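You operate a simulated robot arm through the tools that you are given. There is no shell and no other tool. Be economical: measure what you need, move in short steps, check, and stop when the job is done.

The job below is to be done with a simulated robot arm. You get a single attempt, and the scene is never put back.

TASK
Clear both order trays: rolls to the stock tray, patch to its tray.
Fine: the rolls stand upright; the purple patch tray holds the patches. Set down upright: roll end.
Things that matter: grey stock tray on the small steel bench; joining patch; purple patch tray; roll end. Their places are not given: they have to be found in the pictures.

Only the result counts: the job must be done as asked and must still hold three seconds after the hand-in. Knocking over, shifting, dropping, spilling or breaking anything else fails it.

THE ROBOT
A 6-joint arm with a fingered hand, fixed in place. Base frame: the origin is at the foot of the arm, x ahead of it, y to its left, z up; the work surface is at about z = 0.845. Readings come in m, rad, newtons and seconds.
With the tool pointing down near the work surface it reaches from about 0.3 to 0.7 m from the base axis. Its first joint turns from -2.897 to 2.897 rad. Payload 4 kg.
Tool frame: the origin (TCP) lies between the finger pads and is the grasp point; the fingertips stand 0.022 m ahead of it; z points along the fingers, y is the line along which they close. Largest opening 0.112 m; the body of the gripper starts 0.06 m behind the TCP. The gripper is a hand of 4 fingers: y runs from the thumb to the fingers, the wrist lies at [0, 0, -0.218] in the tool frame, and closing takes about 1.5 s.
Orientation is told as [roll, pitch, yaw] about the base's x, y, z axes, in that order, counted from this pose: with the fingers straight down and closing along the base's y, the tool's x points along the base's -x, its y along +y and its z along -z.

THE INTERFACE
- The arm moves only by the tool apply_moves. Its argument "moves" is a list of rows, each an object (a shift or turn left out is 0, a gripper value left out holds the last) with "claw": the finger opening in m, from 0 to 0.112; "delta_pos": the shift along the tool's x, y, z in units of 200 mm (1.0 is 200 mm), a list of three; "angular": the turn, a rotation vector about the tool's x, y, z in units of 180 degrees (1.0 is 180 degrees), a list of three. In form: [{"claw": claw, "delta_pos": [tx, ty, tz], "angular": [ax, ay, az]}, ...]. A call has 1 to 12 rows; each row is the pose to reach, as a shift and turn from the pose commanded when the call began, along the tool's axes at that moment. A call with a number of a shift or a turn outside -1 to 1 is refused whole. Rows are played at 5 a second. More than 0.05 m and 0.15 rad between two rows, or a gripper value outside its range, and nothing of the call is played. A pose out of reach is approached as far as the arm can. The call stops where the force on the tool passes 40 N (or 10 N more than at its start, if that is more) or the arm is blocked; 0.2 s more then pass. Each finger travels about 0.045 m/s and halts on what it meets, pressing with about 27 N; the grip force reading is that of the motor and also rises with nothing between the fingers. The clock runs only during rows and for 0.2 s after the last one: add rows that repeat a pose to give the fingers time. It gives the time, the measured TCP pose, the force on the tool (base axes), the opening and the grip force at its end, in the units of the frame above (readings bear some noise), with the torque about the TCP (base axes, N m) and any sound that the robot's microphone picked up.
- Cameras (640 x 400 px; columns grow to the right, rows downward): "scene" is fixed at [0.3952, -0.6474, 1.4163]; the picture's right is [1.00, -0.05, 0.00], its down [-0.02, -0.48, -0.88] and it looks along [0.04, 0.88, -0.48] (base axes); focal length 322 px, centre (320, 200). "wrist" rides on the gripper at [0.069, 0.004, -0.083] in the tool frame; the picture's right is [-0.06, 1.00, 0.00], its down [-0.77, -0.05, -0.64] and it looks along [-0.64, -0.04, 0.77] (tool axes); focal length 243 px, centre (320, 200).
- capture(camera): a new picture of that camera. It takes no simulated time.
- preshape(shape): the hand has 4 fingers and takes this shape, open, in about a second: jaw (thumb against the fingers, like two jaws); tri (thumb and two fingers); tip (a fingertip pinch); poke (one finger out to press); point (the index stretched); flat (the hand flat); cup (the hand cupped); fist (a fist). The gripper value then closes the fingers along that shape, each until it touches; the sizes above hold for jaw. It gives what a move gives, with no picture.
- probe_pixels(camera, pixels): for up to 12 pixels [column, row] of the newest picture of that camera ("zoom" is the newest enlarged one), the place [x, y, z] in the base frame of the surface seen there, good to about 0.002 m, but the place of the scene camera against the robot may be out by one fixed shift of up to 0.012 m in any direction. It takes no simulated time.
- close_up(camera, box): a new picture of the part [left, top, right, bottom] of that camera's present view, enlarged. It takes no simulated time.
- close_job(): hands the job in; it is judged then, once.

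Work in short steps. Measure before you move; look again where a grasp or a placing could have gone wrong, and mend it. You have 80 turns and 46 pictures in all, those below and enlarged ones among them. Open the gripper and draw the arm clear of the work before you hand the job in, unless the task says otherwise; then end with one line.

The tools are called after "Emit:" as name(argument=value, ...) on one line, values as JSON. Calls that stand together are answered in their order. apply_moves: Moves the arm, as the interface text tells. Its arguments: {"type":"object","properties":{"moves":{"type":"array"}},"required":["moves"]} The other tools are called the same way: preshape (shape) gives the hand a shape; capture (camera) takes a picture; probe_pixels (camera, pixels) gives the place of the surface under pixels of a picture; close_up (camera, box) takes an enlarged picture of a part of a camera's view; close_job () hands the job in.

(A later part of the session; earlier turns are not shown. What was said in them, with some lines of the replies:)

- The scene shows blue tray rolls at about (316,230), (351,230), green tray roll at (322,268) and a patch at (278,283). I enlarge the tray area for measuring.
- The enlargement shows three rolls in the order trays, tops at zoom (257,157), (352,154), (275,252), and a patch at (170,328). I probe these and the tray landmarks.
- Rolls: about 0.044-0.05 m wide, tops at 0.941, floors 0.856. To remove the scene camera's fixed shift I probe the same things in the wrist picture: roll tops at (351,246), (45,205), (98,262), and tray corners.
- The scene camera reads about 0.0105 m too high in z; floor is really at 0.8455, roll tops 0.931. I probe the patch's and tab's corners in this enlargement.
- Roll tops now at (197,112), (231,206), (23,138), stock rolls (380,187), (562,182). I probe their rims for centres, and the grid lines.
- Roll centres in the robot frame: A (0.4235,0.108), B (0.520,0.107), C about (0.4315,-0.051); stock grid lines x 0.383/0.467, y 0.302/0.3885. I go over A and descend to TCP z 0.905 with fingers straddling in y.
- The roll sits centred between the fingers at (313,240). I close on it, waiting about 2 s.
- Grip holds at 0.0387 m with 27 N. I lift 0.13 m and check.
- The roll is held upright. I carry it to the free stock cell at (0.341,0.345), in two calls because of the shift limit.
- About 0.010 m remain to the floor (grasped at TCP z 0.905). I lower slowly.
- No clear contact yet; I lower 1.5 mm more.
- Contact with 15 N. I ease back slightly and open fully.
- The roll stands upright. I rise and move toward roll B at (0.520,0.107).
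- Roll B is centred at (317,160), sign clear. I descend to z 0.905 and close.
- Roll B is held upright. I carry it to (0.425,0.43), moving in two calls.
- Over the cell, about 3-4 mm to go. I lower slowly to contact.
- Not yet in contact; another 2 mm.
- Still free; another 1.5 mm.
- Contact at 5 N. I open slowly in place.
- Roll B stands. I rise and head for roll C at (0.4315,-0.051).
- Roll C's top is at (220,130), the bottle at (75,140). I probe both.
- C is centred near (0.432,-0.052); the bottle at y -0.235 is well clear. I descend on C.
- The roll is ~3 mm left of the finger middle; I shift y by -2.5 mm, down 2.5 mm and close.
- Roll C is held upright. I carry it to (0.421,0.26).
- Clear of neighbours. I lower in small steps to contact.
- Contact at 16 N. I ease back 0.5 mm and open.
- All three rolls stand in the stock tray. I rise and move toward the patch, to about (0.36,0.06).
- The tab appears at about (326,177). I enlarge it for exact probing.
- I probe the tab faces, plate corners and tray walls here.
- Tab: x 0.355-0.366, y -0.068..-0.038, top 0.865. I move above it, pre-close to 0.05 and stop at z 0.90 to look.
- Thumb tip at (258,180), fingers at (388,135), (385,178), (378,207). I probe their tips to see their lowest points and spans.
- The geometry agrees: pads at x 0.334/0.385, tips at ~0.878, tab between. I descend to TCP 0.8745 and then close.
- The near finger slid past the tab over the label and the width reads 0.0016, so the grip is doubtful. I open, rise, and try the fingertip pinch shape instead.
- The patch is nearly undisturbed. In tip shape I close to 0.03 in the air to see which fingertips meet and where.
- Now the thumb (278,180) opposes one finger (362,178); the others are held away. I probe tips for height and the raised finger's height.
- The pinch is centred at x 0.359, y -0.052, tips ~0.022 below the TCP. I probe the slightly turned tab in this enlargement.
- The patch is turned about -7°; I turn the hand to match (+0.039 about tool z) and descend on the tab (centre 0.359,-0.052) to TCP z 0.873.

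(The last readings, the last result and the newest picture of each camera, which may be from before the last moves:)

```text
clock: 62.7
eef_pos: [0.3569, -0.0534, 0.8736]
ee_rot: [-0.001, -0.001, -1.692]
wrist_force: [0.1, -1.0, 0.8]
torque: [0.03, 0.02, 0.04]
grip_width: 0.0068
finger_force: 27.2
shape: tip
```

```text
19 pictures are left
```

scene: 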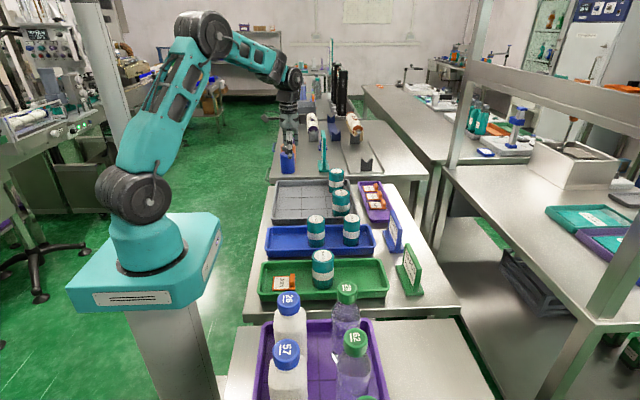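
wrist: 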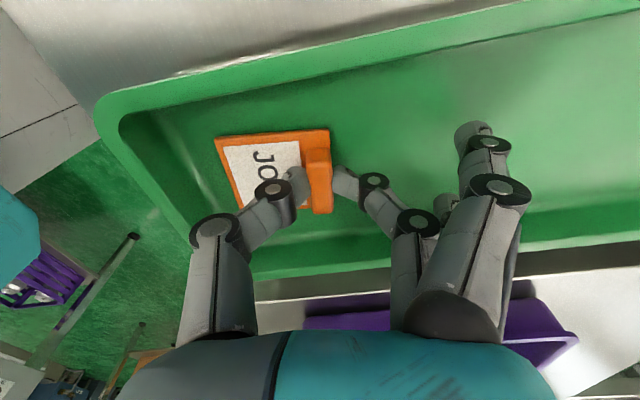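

The tab is pinched between thumb and finger at (318,185). I lift slowly by 0.12 m and check.

Emit:
apply_moves(moves=[{"delta_pos": [0, 0, -0.03]}, {"delta_pos": [0, 0, -0.1]}, {"delta_pos": [0, 0, -0.25]}, {"delta_pos": [0, 0, -0.4]}, {"delta_pos": [0, 0, -0.55]}, {"delta_pos": [0, 0, -0.6]}])

Emit:
capture(camera="wrist")

```text
clock: 64.1
eef_pos: [0.3573, -0.0523, 0.9936]
ee_rot: [0.0, 0.001, -1.692]
wrist_force: [0.1, -0.4, 0.0]
torque: [-0.01, -0.02, 0.01]
grip_width: 0.0067
finger_force: 26.8
shape: tip
```

```text
18 pictures are left
```

wrist: 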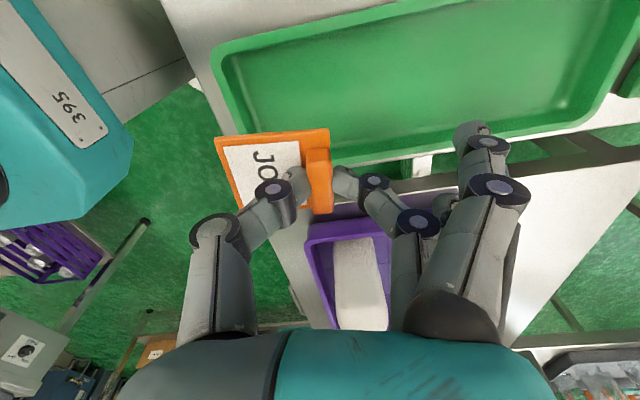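

The patch is held level. I measure the purple tray in an enlarged scene view.

Emit:
close_up(camera="scene", box=[344, 175, 408, 225])

```text
8.00 times, centred on (376, 200) of scene
```

zoom: 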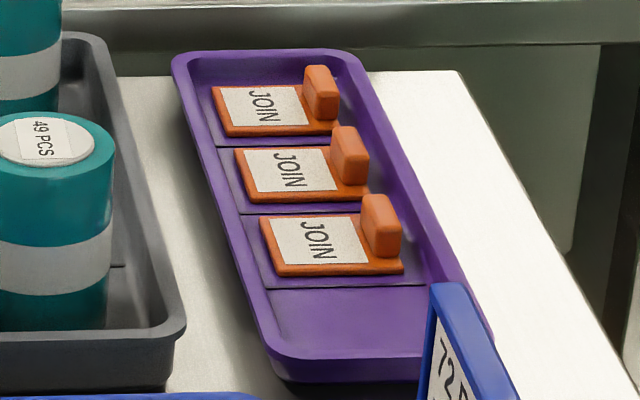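

The front slot of the purple tray is free, around zoom (355,315). I probe its bounds and the neighbouring patch.

Emit:
probe_pixels(camera="zoom", pixels=[[280, 292], [420, 289], [300, 343], [400, 340], [345, 315], [268, 345], [275, 275], [403, 272], [370, 232], [382, 205], [435, 260], [440, 300]])

```text
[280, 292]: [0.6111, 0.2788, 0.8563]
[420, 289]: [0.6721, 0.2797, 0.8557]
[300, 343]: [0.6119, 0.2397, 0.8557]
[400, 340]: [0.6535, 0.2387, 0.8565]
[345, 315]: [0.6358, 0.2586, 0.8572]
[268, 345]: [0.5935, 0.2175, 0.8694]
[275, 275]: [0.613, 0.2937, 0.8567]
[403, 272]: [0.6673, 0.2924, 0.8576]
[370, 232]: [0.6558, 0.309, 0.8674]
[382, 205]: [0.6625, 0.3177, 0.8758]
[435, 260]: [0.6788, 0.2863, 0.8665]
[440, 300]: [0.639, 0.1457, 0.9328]
```

Free slot centre is about y 0.249, with tab centre target x ≈0.662; the floor is again 0.8455. First I rise to 1.03 and turn the patch square again.

Emit:
apply_moves(moves=[{"delta_pos": [0, 0, -0.1], "angular": [0, 0, -0.02]}, {"delta_pos": [0, 0, -0.2], "angular": [0, 0, -0.039]}, {"delta_pos": [0, 0, -0.2], "angular": [0, 0, -0.039]}])

Emit:
apply_moves(moves=[{"delta_pos": [0.08, 0.08, 0]}, {"delta_pos": [0.22, 0.22, 0]}, {"delta_pos": [0.36, 0.36, 0]}, {"delta_pos": [0.5, 0.5, 0]}, {"delta_pos": [0.64, 0.64, 0]}, {"delta_pos": [0.78, 0.78, 0]}, {"delta_pos": [0.92, 0.92, 0]}, {"delta_pos": [1.0, 1.0, 0]}, {"delta_pos": [1.0, 1.0, 0]}])

```text
clock: 64.9
eef_pos: [0.3579, -0.0518, 1.0345]
ee_rot: [-0.001, 0.001, -1.571]
wrist_force: [0.4, -0.7, -0.3]
torque: [0.0, -0.03, -0.02]
grip_width: 0.0066
finger_force: 27.2
shape: tip
```

```text
clock: 66.9
eef_pos: [0.5586, 0.1497, 1.0333]
ee_rot: [-0.001, 0.0, -1.571]
wrist_force: [0.6, 0.9, 0.3]
torque: [0.0, 0.0, -0.03]
grip_width: 0.0067
finger_force: 26.8
shape: tip
```

Now the remaining 0.104 m in x and 0.099 m in y, then down to z 0.93.

Emit:
apply_moves(moves=[{"delta_pos": [0.14, 0.14, 0]}, {"delta_pos": [0.28, 0.28, 0]}, {"delta_pos": [0.42, 0.42, 0]}, {"delta_pos": [0.497, 0.519, 0]}, {"delta_pos": [0.497, 0.519, 0]}, {"delta_pos": [0.497, 0.519, 0.2]}, {"delta_pos": [0.497, 0.519, 0.4]}, {"delta_pos": [0.497, 0.519, 0.5]}, {"delta_pos": [0.497, 0.519, 0.5]}])

Emit:
capture(camera="wrist")

```text
clock: 68.9
eef_pos: [0.6614, 0.2476, 0.9315]
ee_rot: [0.0, -0.003, -1.572]
wrist_force: [-0.6, 0.2, 0.2]
torque: [-0.01, 0.0, -0.02]
grip_width: 0.0064
finger_force: 27.0
shape: tip
out of reach, approached as far as the arm can: row 4, 5, 6
```

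```text
16 pictures are left
```

wrist: 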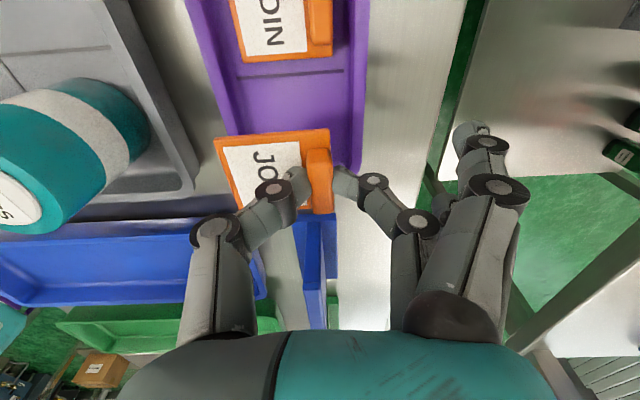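

Reached; the held patch is parallel to its neighbour. I probe the held patch's corners against the slot.

Emit:
probe_pixels(camera="wrist", pixels=[[219, 140], [327, 132], [330, 207], [318, 152], [243, 60], [330, 54], [236, 80], [343, 71], [318, 40], [215, 100], [365, 90], [312, 230]])

```text
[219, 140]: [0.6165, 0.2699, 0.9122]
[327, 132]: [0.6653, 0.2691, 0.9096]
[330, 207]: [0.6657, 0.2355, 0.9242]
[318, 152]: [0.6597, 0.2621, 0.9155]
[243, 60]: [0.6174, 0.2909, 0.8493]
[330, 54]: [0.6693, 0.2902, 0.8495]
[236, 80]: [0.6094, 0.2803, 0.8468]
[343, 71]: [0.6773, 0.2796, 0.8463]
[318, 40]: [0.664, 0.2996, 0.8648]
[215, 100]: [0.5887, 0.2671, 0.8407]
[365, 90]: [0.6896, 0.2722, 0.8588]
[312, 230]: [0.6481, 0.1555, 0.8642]
```

The readings hint at a possible tilt of the patch about the pinch axis; I check with an enlarged scene view.

Emit:
close_up(camera="scene", box=[344, 165, 424, 225])

Emit:
close_up(camera="wrist", box=[200, 110, 360, 220])

```text
6.67 times, centred on (384, 195) of scene
```

zoom: 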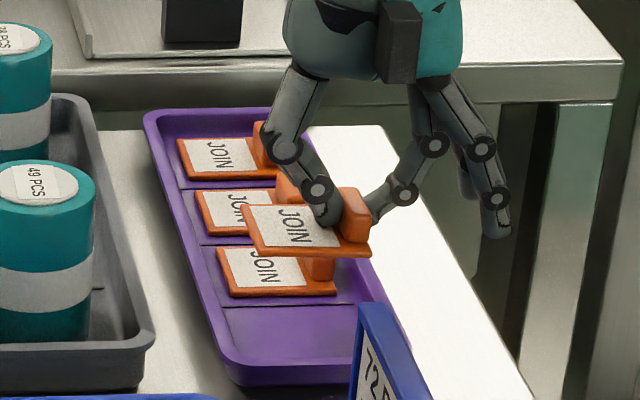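

```text
3.64 times, centred on (280, 165) of wrist
```

zoom: 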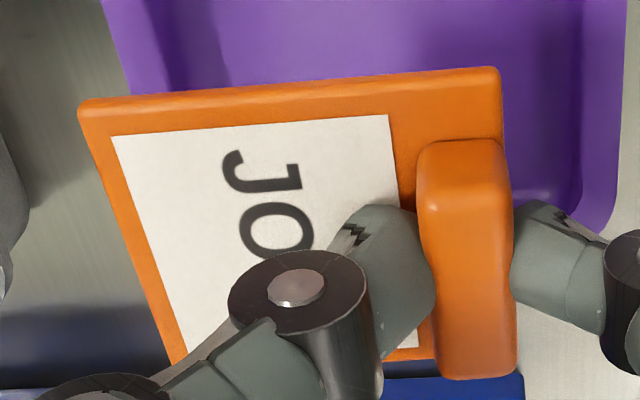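

I probe along the tab's top and the plate in this enlargement.

Emit:
probe_pixels(camera="zoom", pixels=[[460, 190], [465, 230], [470, 270], [475, 310], [478, 340], [100, 110], [250, 100], [480, 85], [130, 200], [160, 290], [180, 345], [410, 150]])

```text
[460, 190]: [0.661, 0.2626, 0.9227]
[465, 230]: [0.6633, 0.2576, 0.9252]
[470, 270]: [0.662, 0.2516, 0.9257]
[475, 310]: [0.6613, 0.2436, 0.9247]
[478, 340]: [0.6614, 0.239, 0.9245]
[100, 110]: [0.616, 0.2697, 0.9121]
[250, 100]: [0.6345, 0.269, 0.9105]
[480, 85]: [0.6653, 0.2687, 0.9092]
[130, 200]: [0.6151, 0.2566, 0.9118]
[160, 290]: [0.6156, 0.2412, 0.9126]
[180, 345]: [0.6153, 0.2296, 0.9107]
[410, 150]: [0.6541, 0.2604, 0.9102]
```

Patch is level (y 0.226-0.270, x 0.615-0.668), inside the slot. I descend to TCP 0.878, then in small steps.

Emit:
apply_moves(moves=[{"delta_pos": [0, 0, 0.12]}, {"delta_pos": [0, 0, 0.22]}, {"delta_pos": [0, 0, 0.26]}, {"delta_pos": [0, 0, 0.275]}, {"delta_pos": [0, 0, 0.28]}, {"delta_pos": [0, 0, 0.28]}])

```text
clock: 70.3
eef_pos: [0.6623, 0.246, 0.877]
ee_rot: [-0.001, 0.0, -1.57]
wrist_force: [-0.1, 0.5, -0.7]
torque: [0.02, -0.01, 0.04]
grip_width: 0.0064
finger_force: 26.6
shape: tip
```

No contact yet; 2.5 mm more in small steps.

Emit:
apply_moves(moves=[{"delta_pos": [0, 0, 0.005]}, {"delta_pos": [0, 0, 0.009]}, {"delta_pos": [0, 0, 0.0125]}, {"delta_pos": [0, 0, 0.0125]}])

```text
clock: 71.3
eef_pos: [0.6609, 0.2474, 0.8748]
ee_rot: [0.0, 0.001, -1.568]
wrist_force: [0.8, 0.2, 0.4]
torque: [0.02, -0.04, 0.0]
grip_width: 0.0065
finger_force: 27.3
shape: tip
```

Another 1.5 mm.

Emit:
apply_moves(moves=[{"delta_pos": [0, 0, 0.003]}, {"delta_pos": [0, 0, 0.0055]}, {"delta_pos": [0, 0, 0.0085]}, {"delta_pos": [0, 0, 0.0085]}])

```text
clock: 72.3
eef_pos: [0.661, 0.2468, 0.8733]
ee_rot: [-0.001, -0.002, -1.571]
wrist_force: [-0.2, 0.2, -0.5]
torque: [-0.01, 0.0, 0.0]
grip_width: 0.0063
finger_force: 26.4
shape: tip
```

Still free; another 1.5 mm.

Emit:
apply_moves(moves=[{"delta_pos": [0, 0, 0.003]}, {"delta_pos": [0, 0, 0.0055]}, {"delta_pos": [0, 0, 0.0085]}, {"delta_pos": [0, 0, 0.0085]}])

```text
clock: 73.3
eef_pos: [0.6615, 0.2472, 0.8721]
ee_rot: [0.001, 0.0, -1.572]
wrist_force: [-1.1, -0.6, 5.7]
torque: [0.0, -0.04, 0.03]
grip_width: 0.0062
finger_force: 27.5
shape: tip
```

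Contact at 6 N. I open the pinch to 0.035 and look.

Emit:
apply_moves(moves=[{"claw": 0.015}, {"claw": 0.025}, {"claw": 0.035}, {}, {}])

Emit:
capture(camera="wrist")

```text
clock: 74.5
eef_pos: [0.6609, 0.247, 0.8728]
ee_rot: [0.0, 0.0, -1.571]
wrist_force: [-4.6, 0.5, 6.8]
torque: [-0.02, 0.04, -0.02]
grip_width: 0.0284
finger_force: 0.0
shape: tip
```

```text
13 pictures are left
```

wrist: 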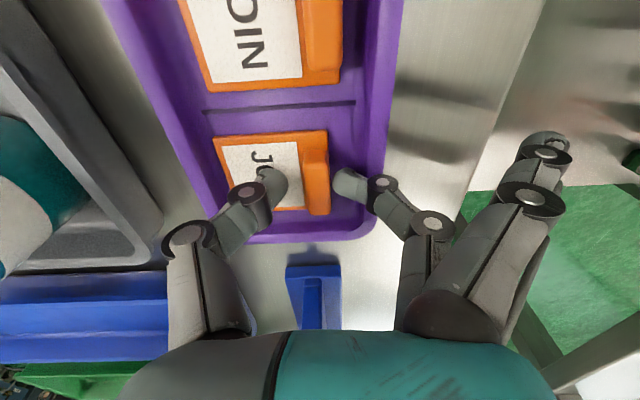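

The force (-4.6 N in x) and width 0.0284 show the right finger touching the tray wall. I ease closed to 0.024 and then rise straight up.

Emit:
apply_moves(moves=[{"claw": 0.023}, {}, {}])

```text
clock: 75.3
eef_pos: [0.6624, 0.2473, 0.8717]
ee_rot: [0.001, 0.0, -1.569]
wrist_force: [-3.7, 0.9, 11.5]
torque: [0.03, 0.11, -0.04]
grip_width: 0.0224
finger_force: 0.1
shape: tip
```

Some upward force remains (a fingertip resting on the plate or wall). I rise gently.

Emit:
apply_moves(moves=[{"delta_pos": [0, 0, -0.01]}, {"delta_pos": [0, 0, -0.025]}, {"delta_pos": [0, 0, -0.05]}, {"delta_pos": [0, 0, -0.05]}])

Emit:
capture(camera="wrist")

```text
clock: 76.3
eef_pos: [0.661, 0.2471, 0.881]
ee_rot: [0.001, 0.0, -1.572]
wrist_force: [0.1, -0.1, -0.1]
torque: [-0.01, -0.03, -0.01]
grip_width: 0.0231
finger_force: 0.1
shape: tip
```

```text
12 pictures are left
```

wrist: 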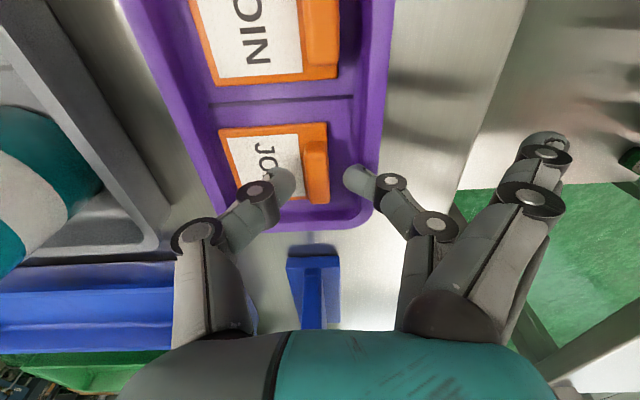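

Free of contact, patch left in place. I rise 0.1 m and take the scene view.

Emit:
apply_moves(moves=[{"delta_pos": [0, 0, -0.1]}, {"delta_pos": [0, 0, -0.3]}, {"delta_pos": [0, 0, -0.5]}, {"delta_pos": [0, -0.2, -0.6]}, {"delta_pos": [0, -0.4, -0.7]}, {"delta_pos": [0, -0.6, -0.75]}, {"delta_pos": [0, -0.8, -0.75]}, {"delta_pos": [0, -1.0, -0.75]}, {"delta_pos": [0, -1.0, -0.75]}])

Emit:
close_up(camera="scene", box=[240, 160, 440, 310])

```text
clock: 78.3
eef_pos: [0.461, 0.2467, 1.0299]
ee_rot: [0.0, -0.001, -1.571]
wrist_force: [0.4, -0.1, -0.6]
torque: [-0.03, -0.01, 0.0]
grip_width: 0.0231
finger_force: 0.0
shape: tip
out of reach, approached as far as the arm can: row 3
```

```text
2.67 times, centred on (340, 235) of scene
```

zoom: 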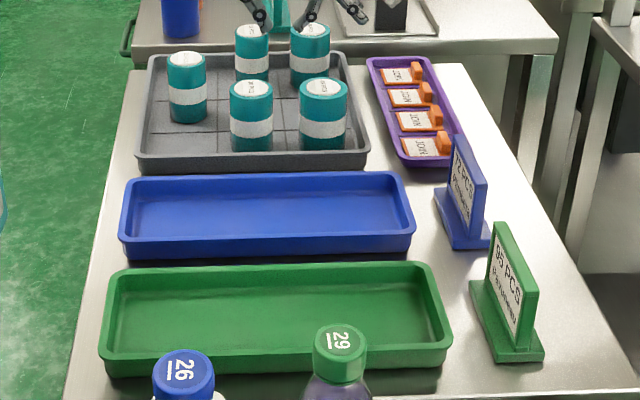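

Everything is in place and the trays sit where they were. I open the hand, draw it up and away, and inspect the patch close up.

Emit:
apply_moves(moves=[{"claw": 0.1, "delta_pos": [0, -0.1, -0.2]}, {"delta_pos": [0, -0.2, -0.4]}, {"delta_pos": [0, -0.3, -0.6]}, {"delta_pos": [0, -0.3, -0.7]}, {"delta_pos": [0, -0.3, -0.7]}, {"delta_pos": [0, -0.3, -0.7]}])

Emit:
close_up(camera="scene", box=[280, 160, 400, 225])

```text
clock: 79.7
eef_pos: [0.4017, 0.2469, 1.1711]
ee_rot: [0.0, 0.0, -1.571]
wrist_force: [0.2, 0.3, 0.0]
torque: [0.05, 0.01, 0.02]
grip_width: 0.0993
finger_force: 0.1
shape: tip
```

```text
5.33 times, centred on (340, 192) of scene
```

zoom: 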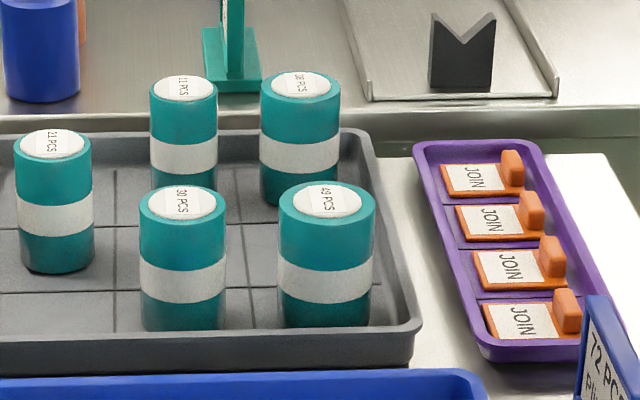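

All five rolls stand upright in the stock tray and the patch lies flat in its slot, with the arm clear. I hand in.

Emit:
close_job()

```text
The job is handed in.
```

Both order trays are empty: the three rolls stand upright in the grey stock tray, and the patch lies flat in the free slot of the purple patch tray.
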